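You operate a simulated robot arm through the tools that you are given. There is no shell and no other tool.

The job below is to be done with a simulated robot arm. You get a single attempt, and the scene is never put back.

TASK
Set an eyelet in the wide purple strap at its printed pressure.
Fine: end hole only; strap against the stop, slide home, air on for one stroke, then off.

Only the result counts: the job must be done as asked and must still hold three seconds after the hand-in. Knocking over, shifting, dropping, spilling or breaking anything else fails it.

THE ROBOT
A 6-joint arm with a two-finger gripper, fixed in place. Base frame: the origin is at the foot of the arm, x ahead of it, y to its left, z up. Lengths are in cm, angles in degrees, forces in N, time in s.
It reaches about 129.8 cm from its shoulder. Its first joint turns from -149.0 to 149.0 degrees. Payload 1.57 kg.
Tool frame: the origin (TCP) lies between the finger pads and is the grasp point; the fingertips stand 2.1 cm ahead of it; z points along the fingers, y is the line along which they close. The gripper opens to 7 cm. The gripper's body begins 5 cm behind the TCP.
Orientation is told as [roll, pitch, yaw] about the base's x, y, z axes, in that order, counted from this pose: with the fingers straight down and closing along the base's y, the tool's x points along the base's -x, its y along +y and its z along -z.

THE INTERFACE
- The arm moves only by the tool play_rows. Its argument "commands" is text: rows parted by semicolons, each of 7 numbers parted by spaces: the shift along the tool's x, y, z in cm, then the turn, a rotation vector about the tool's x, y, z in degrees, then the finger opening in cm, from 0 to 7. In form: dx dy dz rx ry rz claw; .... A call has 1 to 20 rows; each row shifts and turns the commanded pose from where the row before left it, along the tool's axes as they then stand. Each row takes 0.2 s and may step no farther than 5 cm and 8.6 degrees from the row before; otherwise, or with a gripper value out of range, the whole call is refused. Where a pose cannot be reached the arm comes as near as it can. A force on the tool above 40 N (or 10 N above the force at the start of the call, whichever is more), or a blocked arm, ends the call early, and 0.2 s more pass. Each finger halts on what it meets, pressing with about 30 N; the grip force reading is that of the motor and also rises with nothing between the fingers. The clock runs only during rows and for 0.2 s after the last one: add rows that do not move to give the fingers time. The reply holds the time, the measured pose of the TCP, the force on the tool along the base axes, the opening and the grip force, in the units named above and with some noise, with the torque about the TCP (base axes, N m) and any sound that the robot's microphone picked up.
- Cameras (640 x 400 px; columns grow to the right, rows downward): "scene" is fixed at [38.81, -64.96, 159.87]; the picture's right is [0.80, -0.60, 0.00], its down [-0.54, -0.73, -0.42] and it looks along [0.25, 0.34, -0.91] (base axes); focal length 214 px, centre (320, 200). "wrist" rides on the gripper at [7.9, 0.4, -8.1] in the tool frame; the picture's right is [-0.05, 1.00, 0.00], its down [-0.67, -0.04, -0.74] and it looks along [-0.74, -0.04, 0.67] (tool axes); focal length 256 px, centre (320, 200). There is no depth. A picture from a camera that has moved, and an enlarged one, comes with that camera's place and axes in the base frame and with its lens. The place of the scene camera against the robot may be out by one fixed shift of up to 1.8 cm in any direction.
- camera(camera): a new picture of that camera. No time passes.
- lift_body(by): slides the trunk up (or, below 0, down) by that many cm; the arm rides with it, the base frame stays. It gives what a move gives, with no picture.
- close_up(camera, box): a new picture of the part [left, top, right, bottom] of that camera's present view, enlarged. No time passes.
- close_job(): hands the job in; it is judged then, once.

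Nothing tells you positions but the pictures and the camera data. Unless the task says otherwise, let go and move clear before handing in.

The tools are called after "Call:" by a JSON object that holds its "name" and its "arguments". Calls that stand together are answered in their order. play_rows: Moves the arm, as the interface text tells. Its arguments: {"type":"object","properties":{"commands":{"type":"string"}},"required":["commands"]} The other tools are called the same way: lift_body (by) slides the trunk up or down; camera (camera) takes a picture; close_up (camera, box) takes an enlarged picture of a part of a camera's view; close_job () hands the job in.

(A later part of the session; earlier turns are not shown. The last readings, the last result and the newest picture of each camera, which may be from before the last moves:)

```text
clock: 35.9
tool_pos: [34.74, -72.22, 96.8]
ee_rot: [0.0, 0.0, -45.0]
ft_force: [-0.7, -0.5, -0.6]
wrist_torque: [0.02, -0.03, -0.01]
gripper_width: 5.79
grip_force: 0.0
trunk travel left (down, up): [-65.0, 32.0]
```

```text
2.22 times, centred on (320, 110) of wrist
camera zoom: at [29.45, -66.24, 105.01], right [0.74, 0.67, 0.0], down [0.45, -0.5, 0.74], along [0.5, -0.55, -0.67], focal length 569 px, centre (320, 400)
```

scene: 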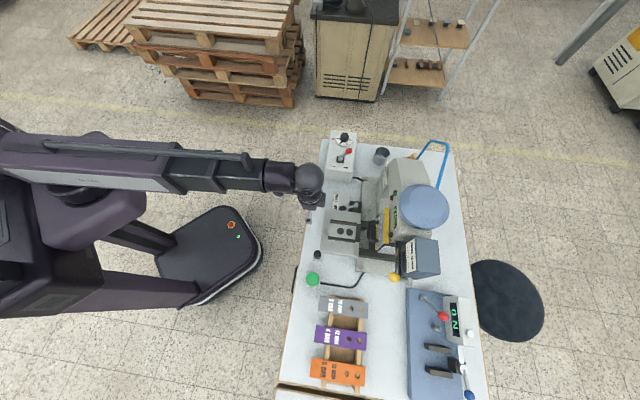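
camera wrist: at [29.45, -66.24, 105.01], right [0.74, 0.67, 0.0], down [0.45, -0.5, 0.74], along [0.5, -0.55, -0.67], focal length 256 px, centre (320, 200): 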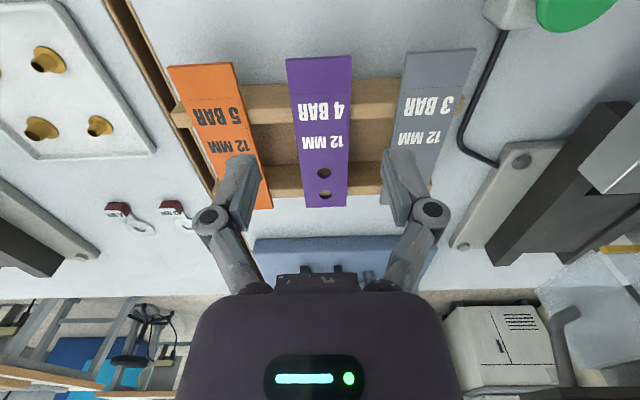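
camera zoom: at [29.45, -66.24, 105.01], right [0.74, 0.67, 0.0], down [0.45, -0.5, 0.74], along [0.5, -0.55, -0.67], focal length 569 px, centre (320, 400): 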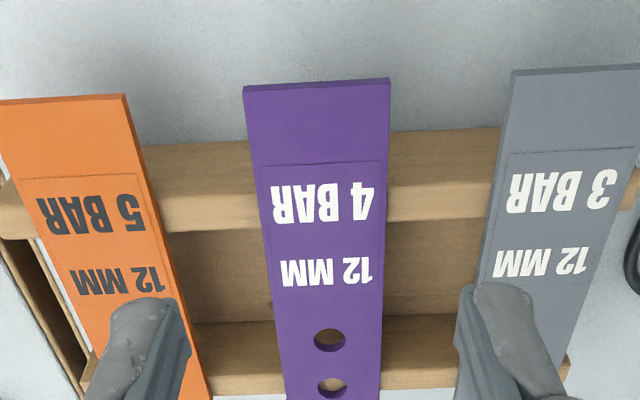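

The strap is centred between the fingers. I'll descend the rest of the way and look before closing.

Call:
{"name": "lift_body", "arguments": {"by": -10.1}}

Call:
{"name": "camera", "arguments": {"camera": "wrist"}}

Call:
{"name": "close_up", "arguments": {"camera": "wrist", "box": [220, 120, 420, 280]}}

```text
clock: 37.2
tool_pos: [34.69, -72.1, 86.83]
ee_rot: [0.0, 0.1, -45.0]
ft_force: [-0.3, -0.6, -0.3]
wrist_torque: [0.03, -0.01, -0.06]
gripper_width: 5.82
grip_force: 0.1
trunk travel left (down, up): [-54.9, 42.1]
```

```text
taken
camera wrist: at [29.45, -66.24, 94.91], right [0.74, 0.67, 0.0], down [0.45, -0.5, 0.74], along [0.5, -0.55, -0.67], focal length 256 px, centre (320, 200)
```

wrist: 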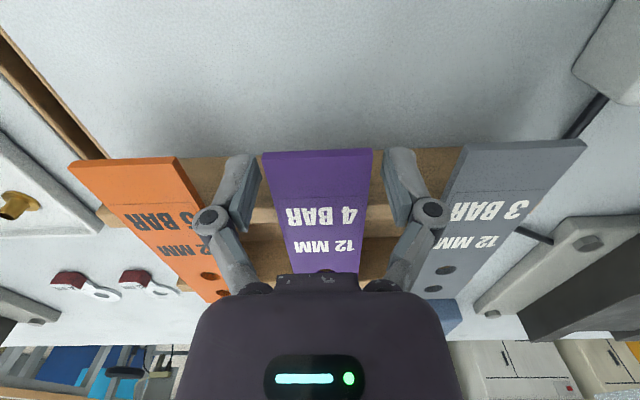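

```text
2.50 times, centred on (320, 200) of wrist
camera zoom: at [29.45, -66.24, 94.91], right [0.74, 0.67, 0.0], down [0.45, -0.5, 0.74], along [0.5, -0.55, -0.67], focal length 640 px, centre (320, 200)
```

zoom: 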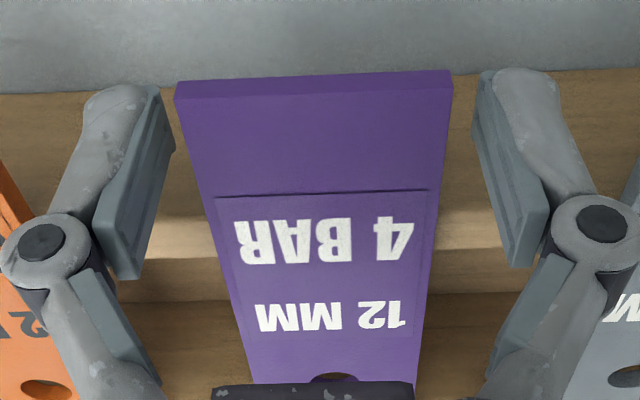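

The fingers straddle the strap at the right height. Closing now.

Call:
{"name": "play_rows", "arguments": {"commands": "0 0 0 0 0 0 4.8; 0 0 0 0 0 0 4; 0 0 0 0 0 0 3.6; 0 0 0 0 0 0 3.6"}}

Call:
{"name": "close_up", "arguments": {"camera": "wrist", "box": [220, 120, 420, 280]}}

```text
clock: 38.2
tool_pos: [34.94, -72.13, 86.72]
ee_rot: [0.0, 0.0, -45.0]
ft_force: [0.7, -1.0, 4.2]
wrist_torque: [-0.06, -0.09, -0.02]
gripper_width: 4.22
grip_force: 30.2
trunk travel left (down, up): [-54.9, 42.1]
```

```text
2.50 times, centred on (320, 200) of wrist
camera zoom: at [29.44, -66.24, 94.92], right [0.74, 0.67, 0.0], down [0.45, -0.5, 0.75], along [0.5, -0.55, -0.67], focal length 640 px, centre (320, 200)
```

zoom: 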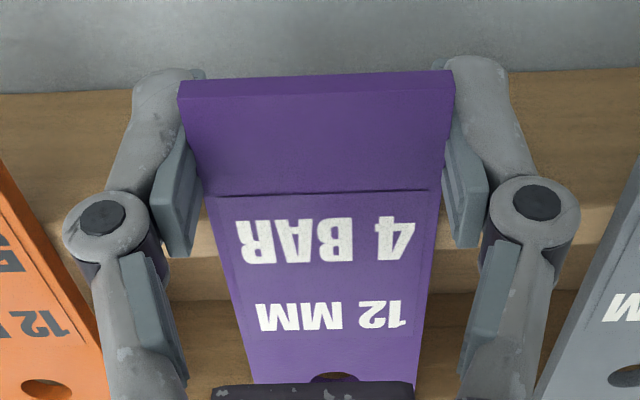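

Gripped at 4.22 cm. I'll lift the strap and check that it hangs level.

Call:
{"name": "lift_body", "arguments": {"by": 3}}

Call:
{"name": "camera", "arguments": {"camera": "wrist"}}

Call:
{"name": "close_up", "arguments": {"camera": "scene", "box": [270, 250, 390, 400]}}

```text
clock: 39.0
tool_pos: [34.77, -72.28, 89.68]
ee_rot: [0.0, 0.0, -45.0]
ft_force: [0.2, -0.2, -0.5]
wrist_torque: [0.0, 0.0, -0.01]
gripper_width: 4.21
grip_force: 30.2
trunk travel left (down, up): [-57.9, 39.1]
```

```text
taken
camera wrist: at [29.45, -66.25, 97.89], right [0.74, 0.67, 0.0], down [0.45, -0.5, 0.74], along [0.5, -0.55, -0.67], focal length 256 px, centre (320, 200)
```

wrist: 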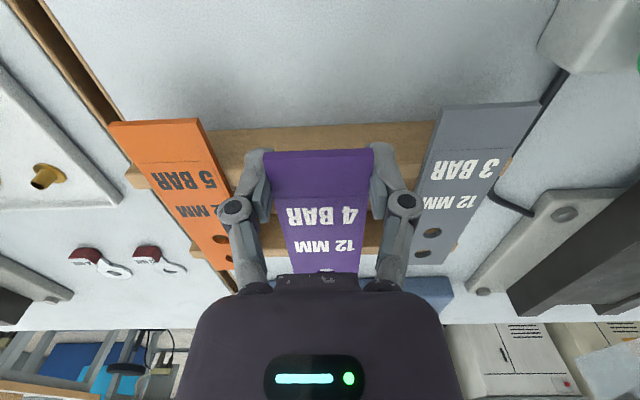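

```text
2.67 times, centred on (330, 325) of scene
camera zoom: at [38.81, -64.96, 159.87], right [0.8, -0.6, 0.0], down [-0.54, -0.73, -0.42], along [0.25, 0.34, -0.91], focal length 572 px, centre (293, -133)
```

zoom: 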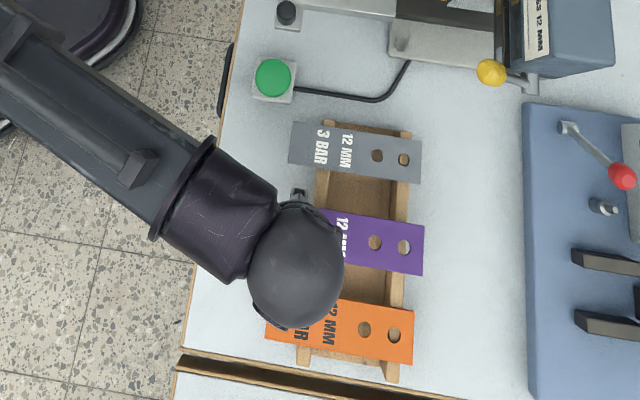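

The strap came up level with the hand. I'll lift higher to clear the knob and rails, then back off and carry it over in front of the slide.

Call:
{"name": "lift_body", "arguments": {"by": 13}}

Call:
{"name": "play_rows", "arguments": {"commands": "3 0 0 0 0 0 3.6; 3 0 0 0 0 0 3.6; 3 0 0 0 0 0 3.6; 0 3.4 0 0 0 0 3.6; 0 3.4 0 0 0 0 3.6; 0 3.4 0 0 0 0 3.6; 0 3.4 0 0 0 0 3.6; 0 3.4 0 0 0 0 3.6; 0 3.4 0 0 0 0 3.6; 0 3.4 0 0 0 0 3.6; 0 3.4 0 0 0 0 3.6; 0 3.4 0 0 0 0 3.6; 0 0 0 0 0 0 3.6"}}

Call:
{"name": "camera", "arguments": {"camera": "wrist"}}

Call:
{"name": "camera", "arguments": {"camera": "scene"}}

```text
clock: 40.5
tool_pos: [34.67, -72.25, 102.71]
ee_rot: [0.0, -0.1, -45.0]
ft_force: [-0.3, -0.3, -0.5]
wrist_torque: [-0.03, 0.03, 0.0]
gripper_width: 4.22
grip_force: 30.4
trunk travel left (down, up): [-70.9, 26.1]
```

```text
clock: 43.3
tool_pos: [49.95, -44.31, 102.82]
ee_rot: [0.0, 0.1, -45.1]
ft_force: [-0.5, 0.1, 0.7]
wrist_torque: [0.01, 0.0, -0.01]
gripper_width: 4.23
grip_force: 30.2
trunk travel left (down, up): [-70.9, 26.1]
```

```text
taken
camera wrist: at [44.61, -38.41, 110.9], right [0.74, 0.67, 0.0], down [0.45, -0.5, 0.74], along [0.5, -0.55, -0.67], focal length 256 px, centre (320, 200)
```

wrist: 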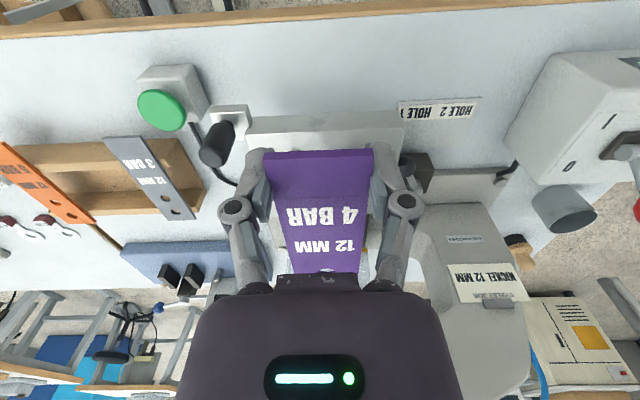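

```text
taken
```

scene: 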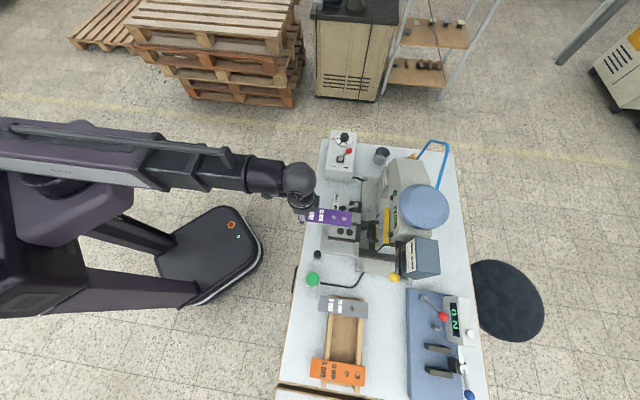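

Call:
{"name": "close_up", "arguments": {"camera": "wrist", "box": [200, 80, 440, 280]}}

Call:
{"name": "close_up", "arguments": {"camera": "scene", "box": [290, 170, 410, 280]}}

```text
2.00 times, centred on (320, 180) of wrist
camera zoom: at [44.61, -38.41, 110.9], right [0.74, 0.67, 0.0], down [0.45, -0.5, 0.74], along [0.5, -0.55, -0.67], focal length 512 px, centre (320, 240)
```

zoom: 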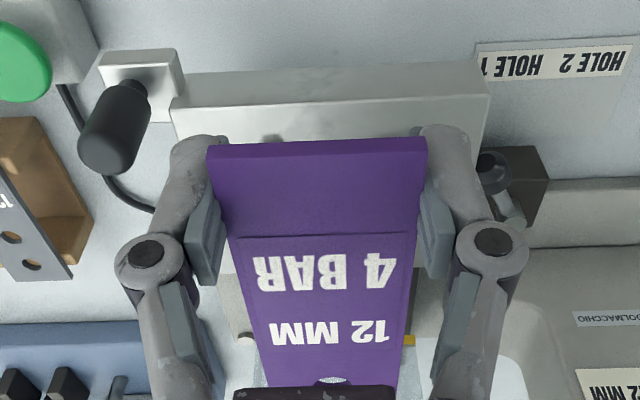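

```text
3.64 times, centred on (350, 225) of scene
camera zoom: at [38.81, -64.96, 159.87], right [0.8, -0.6, 0.0], down [-0.54, -0.73, -0.42], along [0.25, 0.34, -0.91], focal length 780 px, centre (211, 109)
```

zoom: 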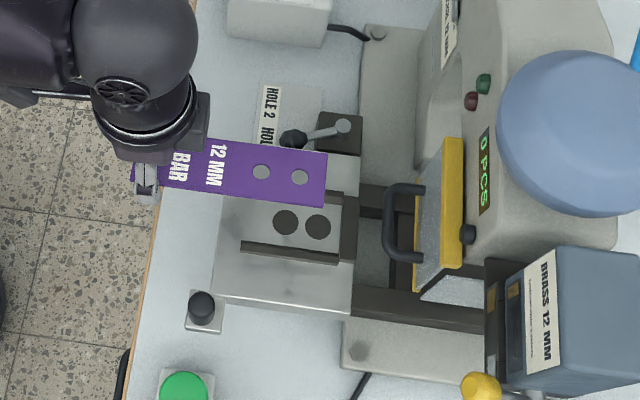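

The slide's centre measures u≈4.1 relative to the strap at u≈4.0. I'll nudge sideways, move forward until the strap end is about 1 cm short of the stop, and lower to just above the rails.

Call:
{"name": "play_rows", "arguments": {"commands": "-1.6 0.08 0 0 0 0 3.6; 0 0 0 0 0 0 3.6"}}

Call:
{"name": "lift_body", "arguments": {"by": -8.6}}

Call:
{"name": "close_up", "arguments": {"camera": "wrist", "box": [200, 80, 440, 280]}}

Call:
{"name": "close_up", "arguments": {"camera": "scene", "box": [310, 190, 390, 260]}}

```text
clock: 43.9
tool_pos: [51.03, -45.44, 102.84]
ee_rot: [0.1, 0.0, -44.9]
ft_force: [-0.5, 0.1, 0.2]
wrist_torque: [-0.01, 0.02, 0.03]
gripper_width: 4.21
grip_force: 30.8
trunk travel left (down, up): [-70.9, 26.1]
```

```text
clock: 45.1
tool_pos: [51.17, -45.32, 94.15]
ee_rot: [0.0, -0.1, -45.0]
ft_force: [0.6, 0.3, 0.2]
wrist_torque: [0.03, 0.0, 0.02]
gripper_width: 4.22
grip_force: 29.8
trunk travel left (down, up): [-62.3, 34.7]
```

```text
2.00 times, centred on (320, 180) of wrist
camera zoom: at [45.75, -39.43, 102.3], right [0.74, 0.67, 0.0], down [0.45, -0.5, 0.74], along [0.5, -0.55, -0.67], focal length 512 px, centre (320, 240)
```

zoom: 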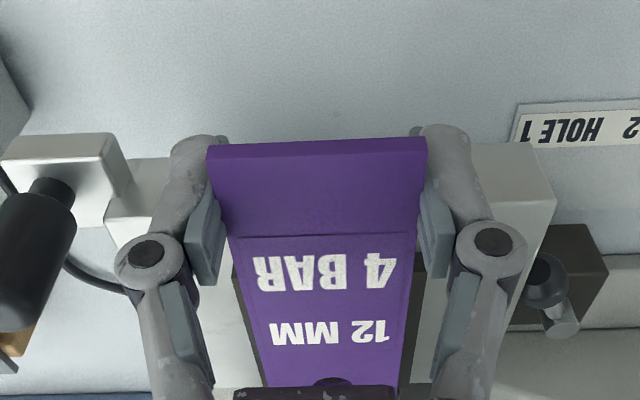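

```text
5.71 times, centred on (350, 225) of scene
camera zoom: at [38.81, -64.96, 159.87], right [0.8, -0.6, 0.0], down [-0.54, -0.73, -0.42], along [0.25, 0.34, -0.91], focal length 1226 px, centre (149, 57)
```

zoom: 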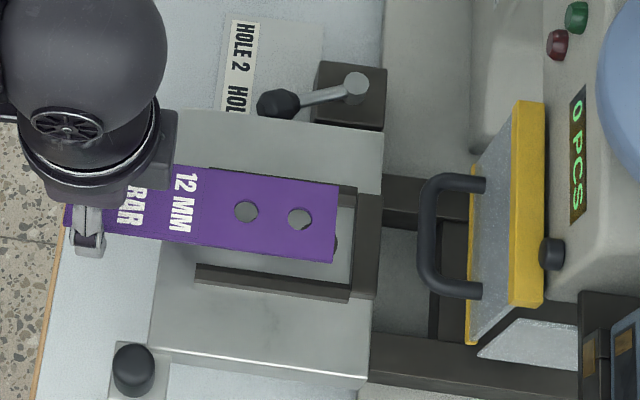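

Call:
{"name": "close_up", "arguments": {"camera": "scene", "box": [340, 208, 380, 248]}}

Call:
{"name": "close_up", "arguments": {"camera": "wrist", "box": [270, 180, 370, 285]}}

```text
10.00 times, centred on (360, 228) of scene
camera zoom: at [38.81, -64.96, 159.87], right [0.8, -0.6, 0.0], down [-0.54, -0.73, -0.42], along [0.25, 0.34, -0.91], focal length 2145 px, centre (-80, -80)
```

zoom: 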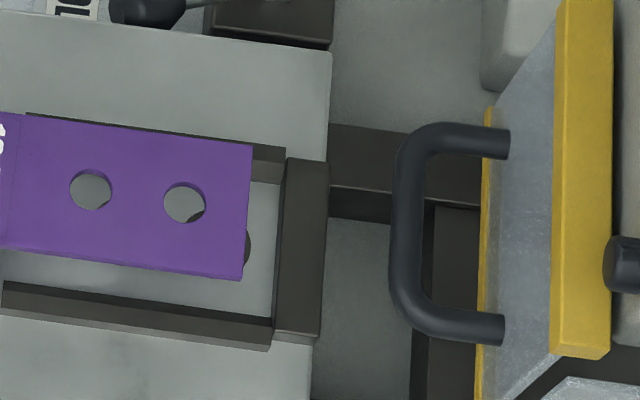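

```text
3.81 times, centred on (320, 232) of wrist
camera zoom: at [45.75, -39.43, 102.3], right [0.74, 0.67, 0.0], down [0.45, -0.5, 0.74], along [0.5, -0.55, -0.67], focal length 975 px, centre (320, 76)
```

zoom: 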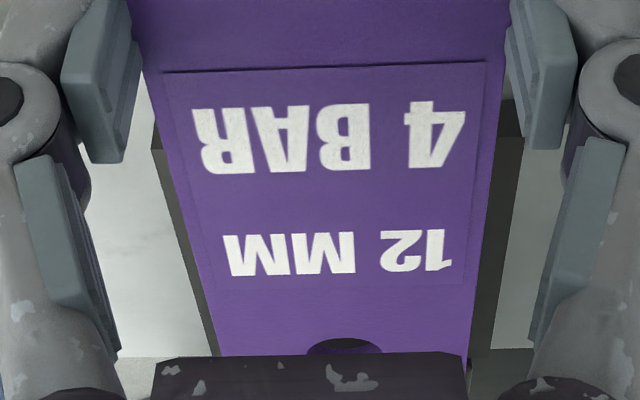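

Wrist-based measures put the strap within about 0.05 cm of the channel centre. I'll lower slowly and watch the forces.

Call:
{"name": "lift_body", "arguments": {"by": -1.8}}

Call:
{"name": "close_up", "arguments": {"camera": "scene", "box": [330, 208, 380, 248]}}

Call:
{"name": "close_up", "arguments": {"camera": "wrist", "box": [270, 180, 370, 285]}}

```text
clock: 45.8
tool_pos: [50.98, -45.36, 92.39]
ee_rot: [0.0, 0.0, -45.0]
ft_force: [0.1, -0.1, -0.1]
wrist_torque: [-0.02, -0.03, 0.0]
gripper_width: 4.19
grip_force: 29.7
trunk travel left (down, up): [-60.5, 36.5]
```

```text
10.00 times, centred on (355, 228) of scene
camera zoom: at [38.81, -64.96, 159.87], right [0.8, -0.6, 0.0], down [-0.54, -0.73, -0.42], along [0.25, 0.34, -0.91], focal length 2145 px, centre (-30, -80)
```

zoom: 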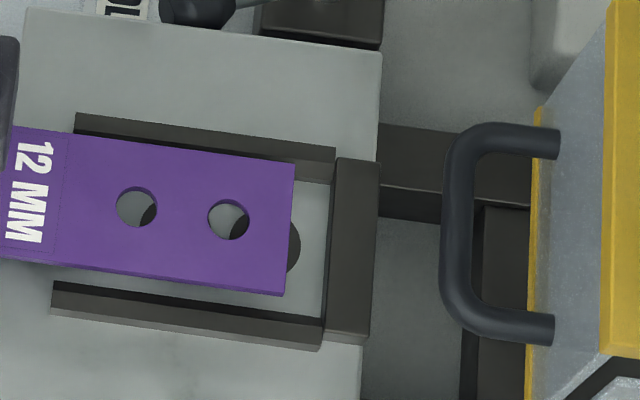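

```text
3.81 times, centred on (320, 232) of wrist
camera zoom: at [45.74, -39.43, 100.5], right [0.74, 0.67, 0.0], down [0.45, -0.5, 0.74], along [0.5, -0.55, -0.67], focal length 975 px, centre (320, 76)
```

zoom: 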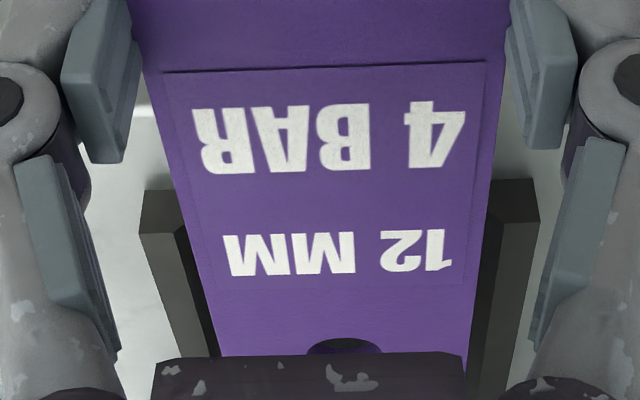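

Alignment looks symmetric. I'll continue down in small steps.

Call:
{"name": "lift_body", "arguments": {"by": -0.9}}

Call:
{"name": "close_up", "arguments": {"camera": "scene", "box": [330, 208, 380, 248]}}

Call:
{"name": "close_up", "arguments": {"camera": "wrist", "box": [270, 180, 370, 285]}}

```text
clock: 46.4
tool_pos: [51.18, -45.31, 91.41]
ee_rot: [0.0, 0.0, -45.0]
ft_force: [-0.7, 0.5, 0.0]
wrist_torque: [-0.01, 0.01, -0.02]
gripper_width: 4.21
grip_force: 30.0
trunk travel left (down, up): [-59.6, 37.4]
```

```text
10.00 times, centred on (355, 228) of scene
camera zoom: at [38.81, -64.96, 159.87], right [0.8, -0.6, 0.0], down [-0.54, -0.73, -0.42], along [0.25, 0.34, -0.91], focal length 2145 px, centre (-30, -80)
```

zoom: 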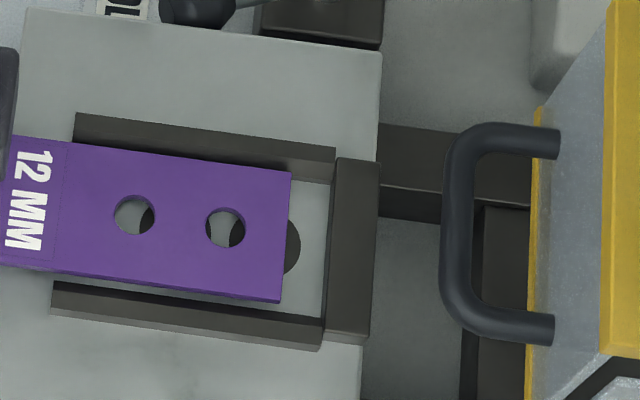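

```text
3.81 times, centred on (320, 232) of wrist
camera zoom: at [45.75, -39.42, 99.6], right [0.74, 0.67, 0.0], down [0.45, -0.5, 0.74], along [0.5, -0.55, -0.67], focal length 975 px, centre (320, 76)
```

zoom: 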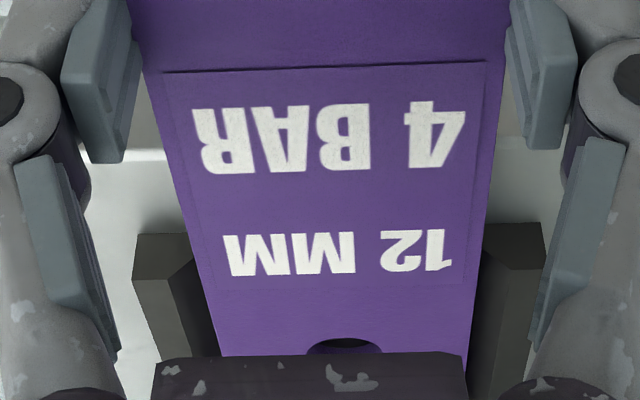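

Call:
{"name": "lift_body", "arguments": {"by": -0.6}}

Call:
{"name": "close_up", "arguments": {"camera": "scene", "box": [330, 208, 380, 248]}}

Call:
{"name": "close_up", "arguments": {"camera": "wrist", "box": [270, 180, 370, 285]}}

```text
clock: 46.9
tool_pos: [51.15, -45.33, 90.92]
ee_rot: [0.0, -0.1, -45.0]
ft_force: [-0.3, -0.1, -0.3]
wrist_torque: [-0.02, -0.01, -0.04]
gripper_width: 4.2
grip_force: 29.4
trunk travel left (down, up): [-59.0, 38.0]
```

```text
10.00 times, centred on (355, 228) of scene
camera zoom: at [38.81, -64.96, 159.87], right [0.8, -0.6, 0.0], down [-0.54, -0.73, -0.42], along [0.25, 0.34, -0.91], focal length 2145 px, centre (-30, -80)
```

zoom: 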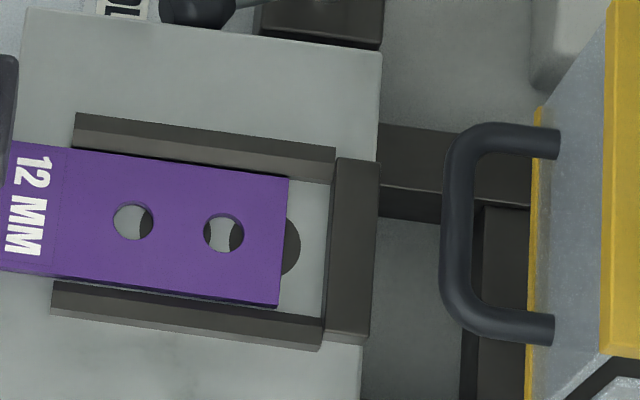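

```text
3.81 times, centred on (320, 232) of wrist
camera zoom: at [45.75, -39.42, 99.0], right [0.74, 0.67, 0.0], down [0.45, -0.5, 0.74], along [0.5, -0.55, -0.67], focal length 975 px, centre (320, 76)
```

zoom: 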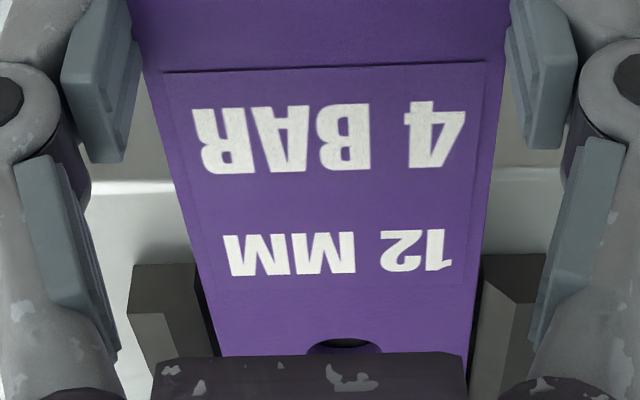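

Call:
{"name": "lift_body", "arguments": {"by": -0.5}}

Call:
{"name": "close_up", "arguments": {"camera": "scene", "box": [330, 208, 380, 248]}}

Call:
{"name": "close_up", "arguments": {"camera": "wrist", "box": [270, 180, 370, 285]}}

```text
clock: 47.5
tool_pos: [51.05, -45.26, 90.51]
ee_rot: [0.0, 0.0, -45.0]
ft_force: [0.4, -0.4, 11.8]
wrist_torque: [-0.32, -0.3, 0.02]
gripper_width: 4.2
grip_force: 30.0
trunk travel left (down, up): [-58.5, 38.5]
```

```text
10.00 times, centred on (355, 228) of scene
camera zoom: at [38.81, -64.96, 159.87], right [0.8, -0.6, 0.0], down [-0.54, -0.73, -0.42], along [0.25, 0.34, -0.91], focal length 2145 px, centre (-30, -80)
```

zoom: 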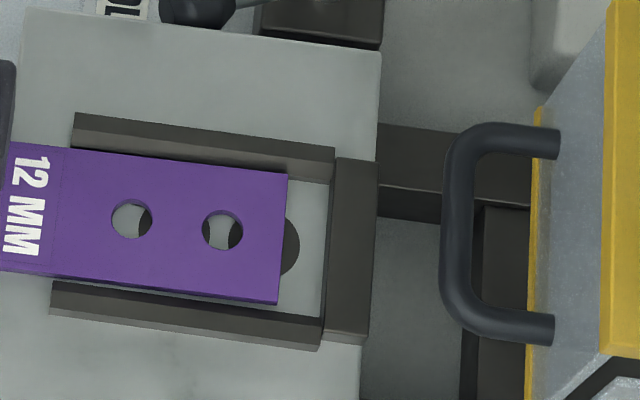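

```text
3.81 times, centred on (320, 232) of wrist
camera zoom: at [45.7, -39.38, 98.56], right [0.74, 0.67, 0.0], down [0.45, -0.5, 0.75], along [0.5, -0.55, -0.67], focal length 975 px, centre (320, 76)
```

zoom: 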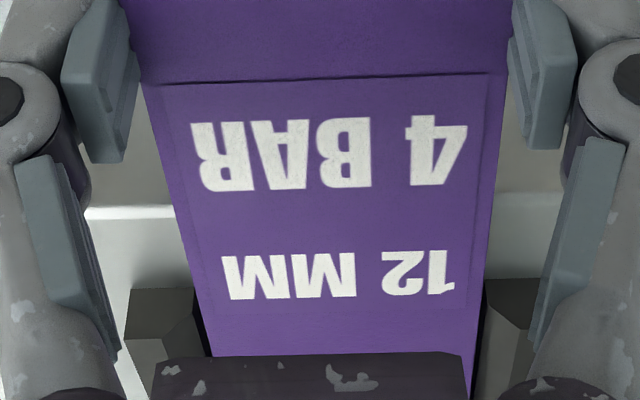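

Contact: the strap is down on the channel floor between the rails. I'll ease off the vertical force and slide the strap gently forward toward the stop.

Call:
{"name": "lift_body", "arguments": {"by": 0.2}}

Call:
{"name": "play_rows", "arguments": {"commands": "-0.25 0 0 0 0 0 3.6; -0.25 0 0 0 0 0 3.6; -0.25 0 0 0 0 0 3.6; 0 0 0 0 0 0 3.6"}}

Call:
{"name": "close_up", "arguments": {"camera": "scene", "box": [330, 208, 380, 248]}}

```text
clock: 48.0
tool_pos: [51.02, -45.34, 90.66]
ee_rot: [0.0, 0.0, -45.1]
ft_force: [0.5, -0.9, -0.9]
wrist_torque: [0.03, 0.0, -0.01]
gripper_width: 4.22
grip_force: 30.0
trunk travel left (down, up): [-58.7, 38.3]
```

```text
clock: 49.0
tool_pos: [51.7, -45.75, 90.52]
ee_rot: [0.1, -0.1, -45.0]
ft_force: [-0.2, 0.2, -1.5]
wrist_torque: [-0.01, -0.02, -0.01]
gripper_width: 4.2
grip_force: 30.1
trunk travel left (down, up): [-58.7, 38.3]
```

```text
10.00 times, centred on (355, 228) of scene
camera zoom: at [38.81, -64.96, 159.87], right [0.8, -0.6, 0.0], down [-0.54, -0.73, -0.42], along [0.25, 0.34, -0.91], focal length 2145 px, centre (-30, -80)
```

zoom: 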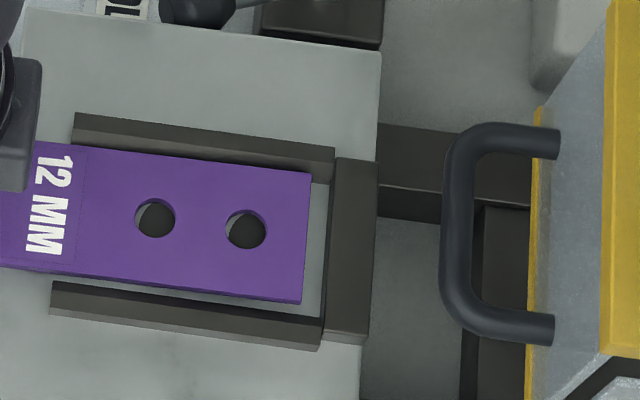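

Call:
{"name": "play_rows", "arguments": {"commands": "-0.2 0 0 0 0 0 3.6; -0.15 0 0 0 0 0 3.6; 0 0 0 0 0 0 3.6"}}

Call:
{"name": "close_up", "arguments": {"camera": "scene", "box": [330, 208, 380, 248]}}

```text
clock: 49.8
tool_pos: [51.72, -46.06, 90.62]
ee_rot: [0.0, 0.1, -45.0]
ft_force: [0.0, 0.0, -0.2]
wrist_torque: [0.0, 0.02, 0.01]
gripper_width: 4.2
grip_force: 29.2
trunk travel left (down, up): [-58.7, 38.3]
```

```text
10.00 times, centred on (355, 228) of scene
camera zoom: at [38.81, -64.96, 159.87], right [0.8, -0.6, 0.0], down [-0.54, -0.73, -0.42], along [0.25, 0.34, -0.91], focal length 2145 px, centre (-30, -80)
```

zoom: 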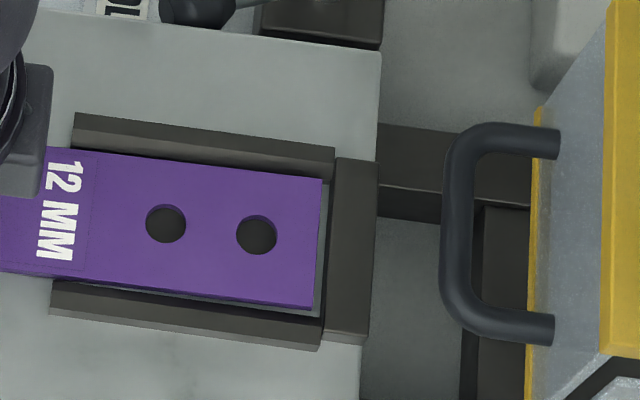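

Call:
{"name": "play_rows", "arguments": {"commands": "-0.1 0 0 0 0 0 3.6; -0.1 0 0 0 0 0 3.6; 0 0 0 0 0 0 3.6"}}

Call:
{"name": "close_up", "arguments": {"camera": "scene", "box": [330, 208, 380, 248]}}

```text
clock: 50.6
tool_pos: [51.86, -46.16, 90.56]
ee_rot: [0.0, 0.0, -45.0]
ft_force: [0.3, -0.4, -0.4]
wrist_torque: [0.03, -0.01, -0.03]
gripper_width: 4.21
grip_force: 30.6
trunk travel left (down, up): [-58.7, 38.3]
```

```text
10.00 times, centred on (355, 228) of scene
camera zoom: at [38.81, -64.96, 159.87], right [0.8, -0.6, 0.0], down [-0.54, -0.73, -0.42], along [0.25, 0.34, -0.91], focal length 2145 px, centre (-30, -80)
```

zoom: 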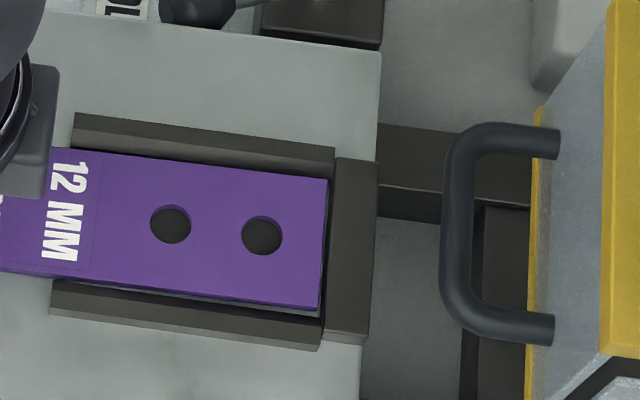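

Call:
{"name": "play_rows", "arguments": {"commands": "-0.1 0 0 0 0 0 3.6; 0 0 0 0 0 0 3.6"}}

Call:
{"name": "play_rows", "arguments": {"commands": "-0.1 0 0 0 0 0 3.6; 0 0 0 0 0 0 3.6"}}

Call:
{"name": "close_up", "arguments": {"camera": "scene", "box": [330, 208, 380, 248]}}

```text
clock: 51.2
tool_pos: [52.03, -46.17, 90.56]
ee_rot: [-0.1, -0.1, -45.0]
ft_force: [-0.4, 0.7, 0.3]
wrist_torque: [0.01, 0.01, -0.03]
gripper_width: 4.22
grip_force: 30.2
trunk travel left (down, up): [-58.7, 38.3]
```

```text
clock: 51.8
tool_pos: [52.07, -46.35, 90.55]
ee_rot: [0.0, 0.0, -44.9]
ft_force: [0.2, 0.2, 0.3]
wrist_torque: [0.04, 0.0, -0.03]
gripper_width: 4.22
grip_force: 30.3
trunk travel left (down, up): [-58.7, 38.3]
```

```text
10.00 times, centred on (355, 228) of scene
camera zoom: at [38.81, -64.96, 159.87], right [0.8, -0.6, 0.0], down [-0.54, -0.73, -0.42], along [0.25, 0.34, -0.91], focal length 2145 px, centre (-30, -80)
```

zoom: 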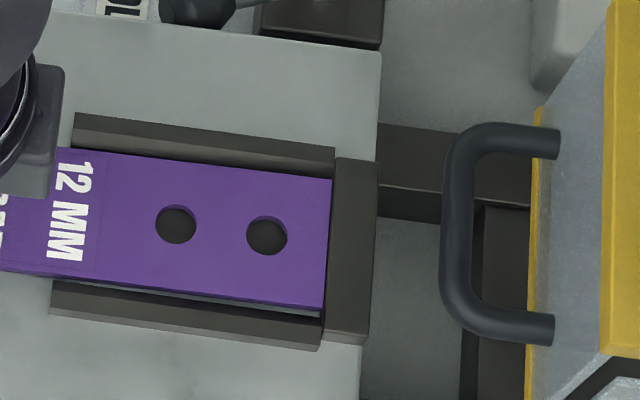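

Call:
{"name": "play_rows", "arguments": {"commands": "-0.1 0 0 0 0 0 3.6; 0 0 0 0 0 0 3.6"}}

Call:
{"name": "close_up", "arguments": {"camera": "scene", "box": [345, 212, 370, 242]}}

```text
clock: 52.4
tool_pos: [52.11, -46.42, 90.58]
ee_rot: [0.0, 0.0, -45.0]
ft_force: [-4.0, 5.7, -2.2]
wrist_torque: [0.12, 0.13, 0.09]
gripper_width: 4.19
grip_force: 29.8
trunk travel left (down, up): [-58.7, 38.3]
```

```text
13.33 times, centred on (358, 227) of scene
camera zoom: at [38.81, -64.96, 159.87], right [0.8, -0.6, 0.0], down [-0.54, -0.73, -0.42], along [0.25, 0.34, -0.91], focal length 2860 px, centre (-180, -160)
```

zoom: 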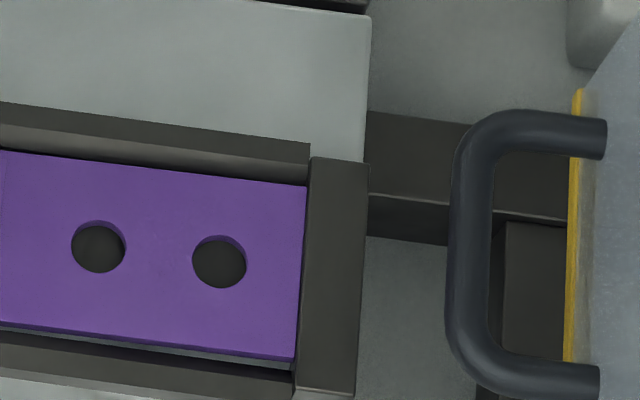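

The force rose to about 7 N, so the strap end is on the stop with its holes over the die circles. I'll settle it onto the floor, open the fingers and lift straight up.

Call:
{"name": "lift_body", "arguments": {"by": -0.15}}

Call:
{"name": "play_rows", "arguments": {"commands": "0 0 0 0 0 0 4.4; 0 0 0 0 0 0 4.8; 0 0 0 0 0 0 5.6; 0 0 0 0 0 0 5.6"}}

Call:
{"name": "lift_body", "arguments": {"by": 10}}

Call:
{"name": "camera", "arguments": {"camera": "wrist"}}

Call:
{"name": "close_up", "arguments": {"camera": "scene", "box": [320, 200, 380, 250]}}

```text
clock: 52.9
tool_pos: [52.1, -46.43, 90.49]
ee_rot: [0.0, -0.1, -44.9]
ft_force: [-2.6, 3.2, 9.5]
wrist_torque: [-0.16, -0.15, 0.01]
gripper_width: 4.21
grip_force: 30.2
trunk travel left (down, up): [-58.5, 38.5]
```

```text
clock: 53.9
tool_pos: [52.17, -46.49, 90.37]
ee_rot: [0.1, 0.1, -45.0]
ft_force: [0.5, -0.3, 0.0]
wrist_torque: [-0.01, -0.01, -0.05]
gripper_width: 5.6
grip_force: 0.0
trunk travel left (down, up): [-58.5, 38.5]
```

```text
clock: 55.2
tool_pos: [52.19, -46.51, 100.32]
ee_rot: [0.1, -0.1, -45.0]
ft_force: [0.8, -0.5, -0.3]
wrist_torque: [-0.03, 0.01, -0.01]
gripper_width: 5.62
grip_force: 0.1
trunk travel left (down, up): [-68.5, 28.5]
```

```text
taken
camera wrist: at [46.82, -40.57, 108.54], right [0.74, 0.67, 0.0], down [0.45, -0.5, 0.74], along [0.5, -0.55, -0.67], focal length 256 px, centre (320, 200)
```

wrist: 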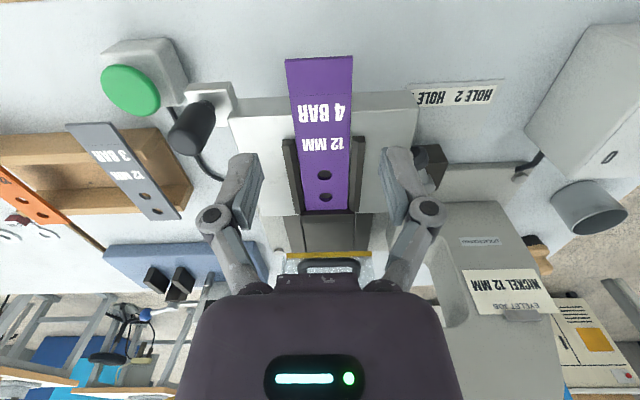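

```text
8.00 times, centred on (350, 225) of scene
camera zoom: at [38.81, -64.96, 159.87], right [0.8, -0.6, 0.0], down [-0.54, -0.73, -0.42], along [0.25, 0.34, -0.91], focal length 1716 px, centre (80, 0)
```

zoom: 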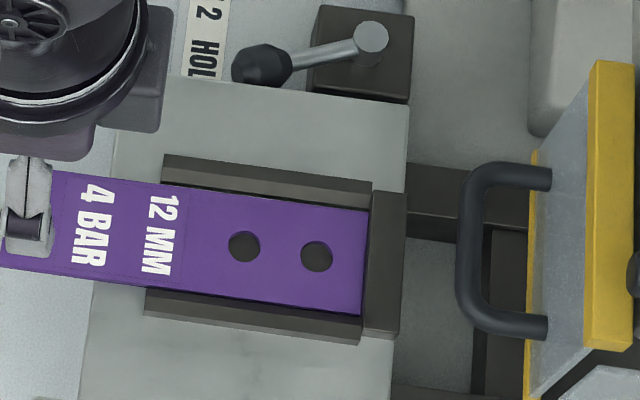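

The strap is seated against the stop. Next I'll look closely at the slide's black handle and the path in.

Call:
{"name": "close_up", "arguments": {"camera": "wrist", "box": [90, 30, 290, 170]}}

Call:
{"name": "close_up", "arguments": {"camera": "scene", "box": [300, 200, 440, 300]}}

Call:
{"name": "close_up", "arguments": {"camera": "wrist", "box": [260, 90, 380, 220]}}

```text
2.86 times, centred on (190, 100) of wrist
camera zoom: at [46.82, -40.57, 108.54], right [0.74, 0.67, 0.0], down [0.45, -0.5, 0.74], along [0.5, -0.55, -0.67], focal length 731 px, centre (691, 486)
```

zoom: 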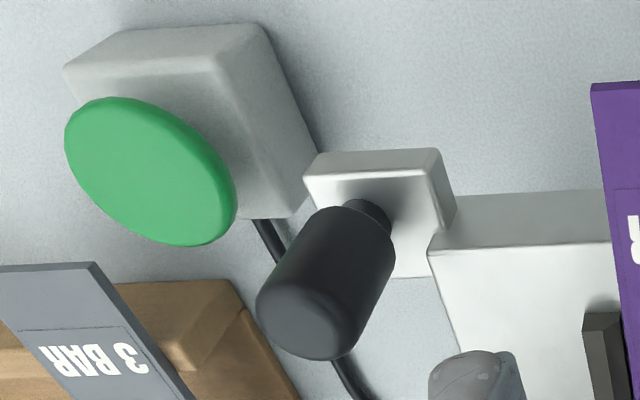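

```text
4.00 times, centred on (370, 250) of scene
camera zoom: at [38.81, -64.96, 159.87], right [0.8, -0.6, 0.0], down [-0.54, -0.73, -0.42], along [0.25, 0.34, -0.91], focal length 858 px, centre (120, 0)
```

zoom: 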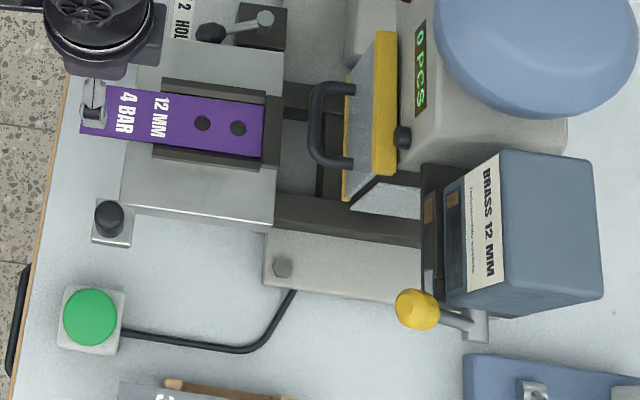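

```text
3.08 times, centred on (320, 155) of wrist
camera zoom: at [46.82, -40.57, 108.54], right [0.74, 0.67, 0.0], down [0.45, -0.5, 0.74], along [0.5, -0.55, -0.67], focal length 788 px, centre (320, 338)
```

zoom: 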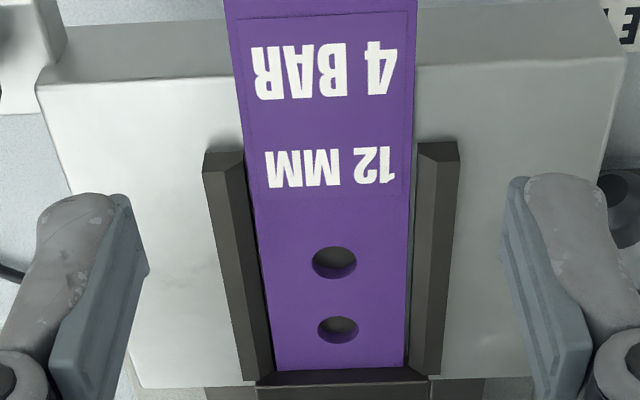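

The handle knob's axis is near (u,v)≈(-4.65,70.9), with its top around z≈95. I'll move above it to line up a grip.

Call:
{"name": "play_rows", "arguments": {"commands": "-0.37 -2.9 0 0 0 0 5; -0.37 -2.9 0 0 0 0 5; -0.36 -2.87 0 0 0 0 5; 0 0 0 0 0 0 5"}}

Call:
{"name": "camera", "arguments": {"camera": "wrist"}}

Call:
{"name": "close_up", "arguments": {"camera": "wrist", "box": [240, 40, 400, 180]}}

```text
clock: 56.2
tool_pos: [46.86, -53.24, 100.46]
ee_rot: [0.0, 0.1, -45.0]
ft_force: [-0.1, -1.3, 0.9]
wrist_torque: [0.01, 0.0, -0.01]
gripper_width: 4.97
grip_force: 0.0
trunk travel left (down, up): [-68.5, 28.5]
```

```text
taken
camera wrist: at [41.43, -47.36, 108.55], right [0.74, 0.67, 0.0], down [0.45, -0.5, 0.74], along [0.5, -0.55, -0.67], focal length 256 px, centre (320, 200)
```

wrist: 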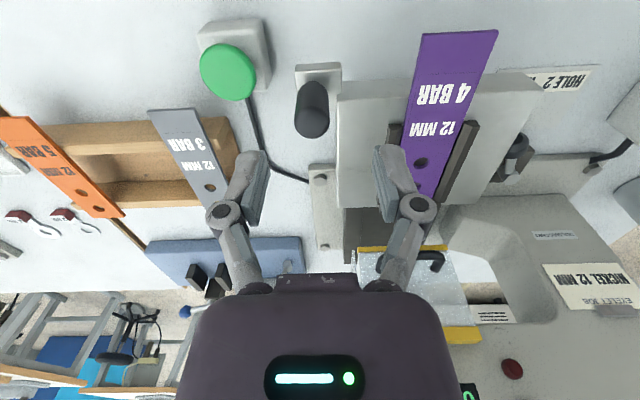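

```text
2.86 times, centred on (320, 110) of wrist
camera zoom: at [41.43, -47.36, 108.55], right [0.74, 0.67, 0.0], down [0.45, -0.5, 0.74], along [0.5, -0.55, -0.67], focal length 731 px, centre (320, 457)
```

zoom: 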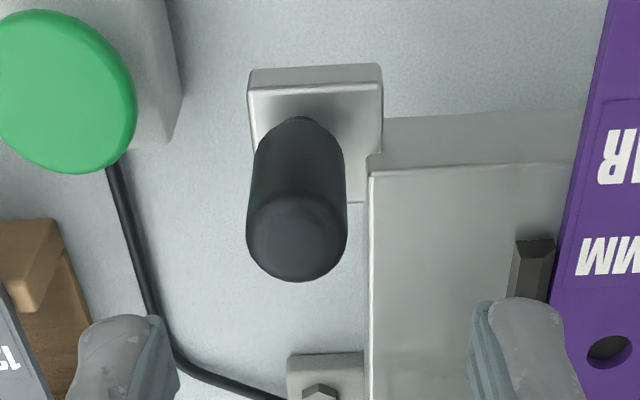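

Call:
{"name": "play_rows", "arguments": {"commands": "0 -0.5 0 0 0 0 5; 0 0 0 0 0 0 5"}}

Call:
{"name": "lift_body", "arguments": {"by": -6.8}}

Call:
{"name": "camera", "arguments": {"camera": "wrist"}}

```text
clock: 56.8
tool_pos: [46.39, -53.54, 100.41]
ee_rot: [0.0, -0.1, -45.0]
ft_force: [0.6, 0.1, 0.2]
wrist_torque: [-0.01, -0.01, -0.01]
gripper_width: 5.02
grip_force: 0.0
trunk travel left (down, up): [-68.5, 28.5]
```

```text
clock: 57.9
tool_pos: [46.33, -53.59, 93.61]
ee_rot: [0.0, 0.0, -45.0]
ft_force: [-0.7, 0.1, -1.4]
wrist_torque: [0.01, 0.0, -0.02]
gripper_width: 5.02
grip_force: 0.1
trunk travel left (down, up): [-61.7, 35.3]
```

```text
taken
camera wrist: at [41.08, -47.71, 101.75], right [0.74, 0.67, 0.0], down [0.45, -0.5, 0.74], along [0.5, -0.55, -0.67], focal length 256 px, centre (320, 200)
```

wrist: 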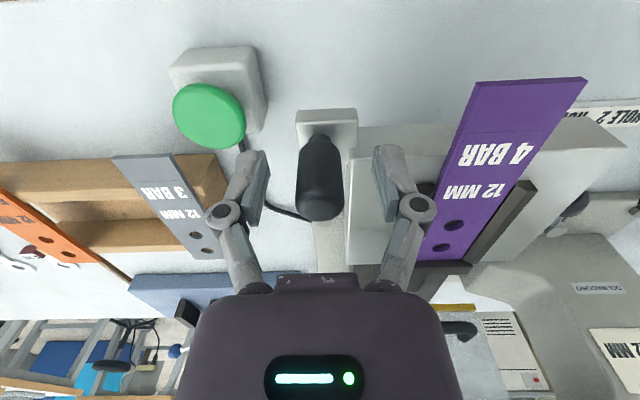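

Well centred. I'll close on the knob.

Call:
{"name": "play_rows", "arguments": {"commands": "0 0 0 0 0 0 3; 0 0 0 0 0 0 1.6; 0 0 0 0 0 0 1.6; 0 0 0 0 0 0 1.6"}}

Call:
{"name": "close_up", "arguments": {"camera": "wrist", "box": [220, 80, 420, 280]}}

```text
clock: 58.9
tool_pos: [46.38, -53.76, 93.54]
ee_rot: [0.0, -0.1, -45.0]
ft_force: [-2.7, -4.0, 3.1]
wrist_torque: [-0.06, 0.18, -0.04]
gripper_width: 2.2
grip_force: 31.7
trunk travel left (down, up): [-61.7, 35.3]
```

```text
2.00 times, centred on (320, 180) of wrist
camera zoom: at [41.03, -47.74, 101.76], right [0.74, 0.67, 0.0], down [0.45, -0.5, 0.75], along [0.5, -0.55, -0.67], focal length 512 px, centre (320, 240)
```

zoom: 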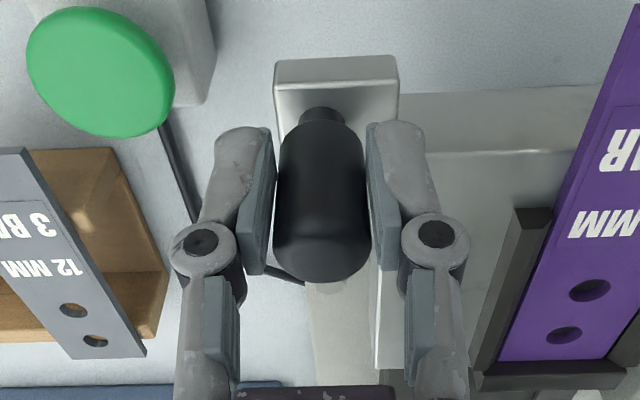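

Gripped at 2.2 cm. I'll push the slide inward slowly and check that it follows.

Call:
{"name": "play_rows", "arguments": {"commands": "-0.3 0 0 0 0 0 1.6; -0.5 0 0 0 0 0 1.6; -0.5 0 0 0 0 0 1.6; -0.5 0 0 0 0 0 1.6; 0 0 0 0 0 0 1.6"}}

Call:
{"name": "close_up", "arguments": {"camera": "scene", "box": [310, 190, 430, 280]}}

```text
clock: 60.1
tool_pos: [47.65, -54.93, 93.6]
ee_rot: [0.0, 0.0, -45.0]
ft_force: [-3.5, -3.3, 3.5]
wrist_torque: [0.49, 0.6, -0.01]
gripper_width: 2.24
grip_force: 32.1
trunk travel left (down, up): [-61.7, 35.3]
```

```text
4.44 times, centred on (370, 235) of scene
camera zoom: at [38.81, -64.96, 159.87], right [0.8, -0.6, 0.0], down [-0.54, -0.73, -0.42], along [0.25, 0.34, -0.91], focal length 953 px, centre (98, 44)
```

zoom: 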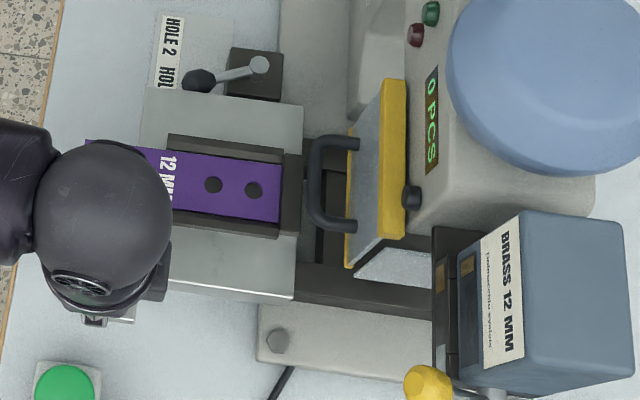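

The slide and strap move together. I'll continue inward at the same gentle pace.

Call:
{"name": "play_rows", "arguments": {"commands": "-0.5 0 0 0 0 0 1.6; -0.5 0 0 0 0 0 1.6; -0.5 0 0 0 0 0 1.6; -0.5 0 0 0 0 0 1.6; -0.5 0 0 0 0 0 1.6; -0.5 0 0 0 0 0 1.6; -0.5 0 0 0 0 0 1.6; -0.5 0 0 0 0 0 1.6; 0 0 0 0 0 0 1.6"}}

Call:
{"name": "camera", "arguments": {"camera": "wrist"}}

Call:
{"name": "close_up", "arguments": {"camera": "scene", "box": [310, 190, 430, 280]}}

```text
clock: 62.1
tool_pos: [50.66, -57.83, 93.64]
ee_rot: [0.0, 0.1, -45.0]
ft_force: [-4.4, -4.9, 1.4]
wrist_torque: [-0.24, -0.04, -0.05]
gripper_width: 2.21
grip_force: 32.1
trunk travel left (down, up): [-61.7, 35.3]
```

```text
taken
camera wrist: at [45.17, -51.88, 101.76], right [0.74, 0.67, 0.0], down [0.45, -0.5, 0.75], along [0.5, -0.55, -0.67], focal length 256 px, centre (320, 200)
```

wrist: 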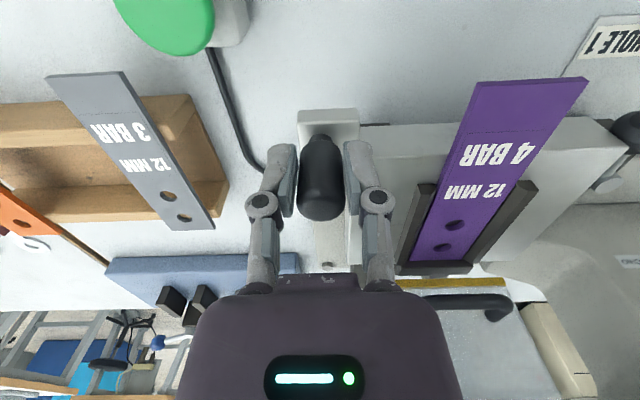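

```text
4.44 times, centred on (370, 235) of scene
camera zoom: at [38.81, -64.96, 159.87], right [0.8, -0.6, 0.0], down [-0.54, -0.73, -0.42], along [0.25, 0.34, -0.91], focal length 953 px, centre (98, 44)
```

zoom: 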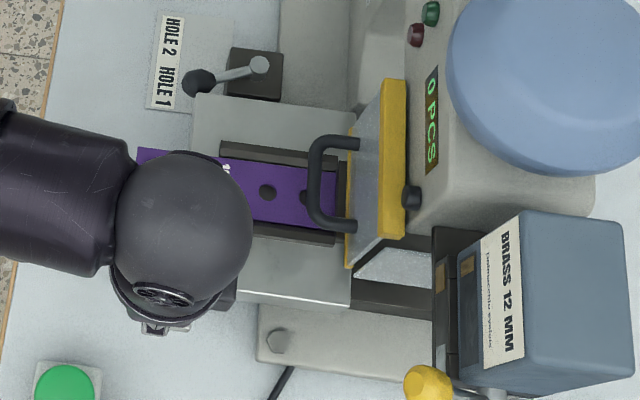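

Call:
{"name": "play_rows", "arguments": {"commands": "-0.5 0 0 0 0 0 1.6; -0.5 0 0 0 0 0 1.6; -0.5 0 0 0 0 0 1.6; -0.5 0 0 0 0 0 1.6; -0.5 0 0 0 0 0 1.6; -0.5 0 0 0 0 0 1.6; -0.5 0 0 0 0 0 1.6; -0.5 0 0 0 0 0 1.6; 0 0 0 0 0 0 1.6"}}

Call:
{"name": "camera", "arguments": {"camera": "wrist"}}

Call:
{"name": "close_up", "arguments": {"camera": "scene", "box": [310, 190, 430, 280]}}

```text
clock: 64.1
tool_pos: [53.32, -60.51, 93.63]
ee_rot: [-0.1, 0.0, -45.0]
ft_force: [-2.2, -1.9, 2.5]
wrist_torque: [0.38, 0.36, 0.0]
gripper_width: 2.21
grip_force: 32.2
trunk travel left (down, up): [-61.7, 35.3]
```

```text
taken
camera wrist: at [47.91, -54.64, 101.77], right [0.74, 0.67, 0.0], down [0.45, -0.5, 0.74], along [0.5, -0.55, -0.67], focal length 256 px, centre (320, 200)
```

wrist: 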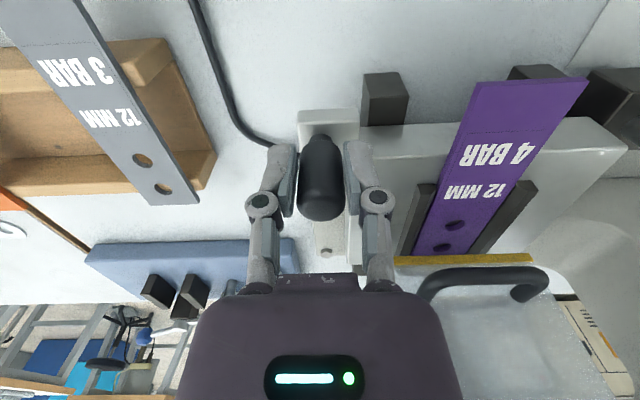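

```text
4.44 times, centred on (370, 235) of scene
camera zoom: at [38.81, -64.96, 159.87], right [0.8, -0.6, 0.0], down [-0.54, -0.73, -0.42], along [0.25, 0.34, -0.91], focal length 953 px, centre (98, 44)
```

zoom: 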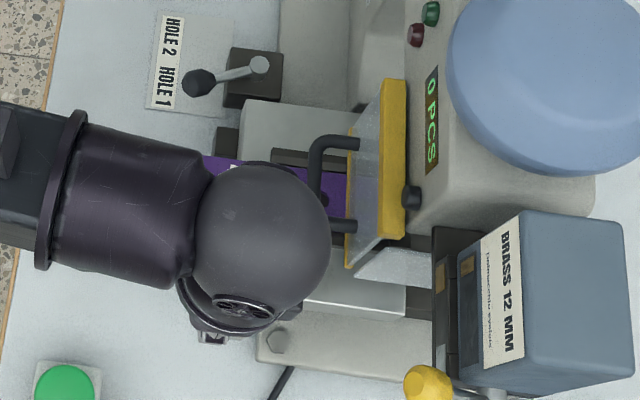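

Call:
{"name": "play_rows", "arguments": {"commands": "-0.5 0 0 0 0 0 1.6; -0.5 0 0 0 0 0 1.6; -0.5 0 0 0 0 0 1.6; -0.5 0 0 0 0 0 1.6; -0.5 0 0 0 0 0 1.6; 0 0 0 0 0 0 1.6"}}

Call:
{"name": "camera", "arguments": {"camera": "wrist"}}

Call:
{"name": "close_up", "arguments": {"camera": "scene", "box": [310, 190, 430, 280]}}

```text
clock: 65.5
tool_pos: [55.01, -62.47, 93.67]
ee_rot: [0.0, 0.0, -45.1]
ft_force: [-0.9, -0.8, 2.1]
wrist_torque: [0.3, 0.35, -0.04]
gripper_width: 2.24
grip_force: 31.5
trunk travel left (down, up): [-61.7, 35.3]
```

```text
taken
camera wrist: at [49.72, -56.45, 101.76], right [0.74, 0.67, 0.0], down [0.45, -0.5, 0.75], along [0.5, -0.55, -0.67], focal length 256 px, centre (320, 200)
```

wrist: 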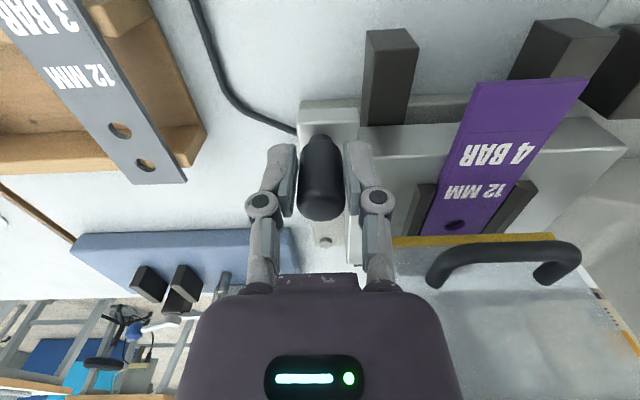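

```text
4.44 times, centred on (370, 235) of scene
camera zoom: at [38.81, -64.96, 159.87], right [0.8, -0.6, 0.0], down [-0.54, -0.73, -0.42], along [0.25, 0.34, -0.91], focal length 953 px, centre (98, 44)
```

zoom: 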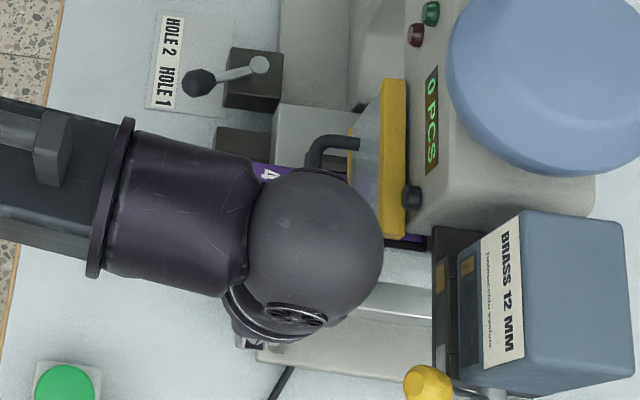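

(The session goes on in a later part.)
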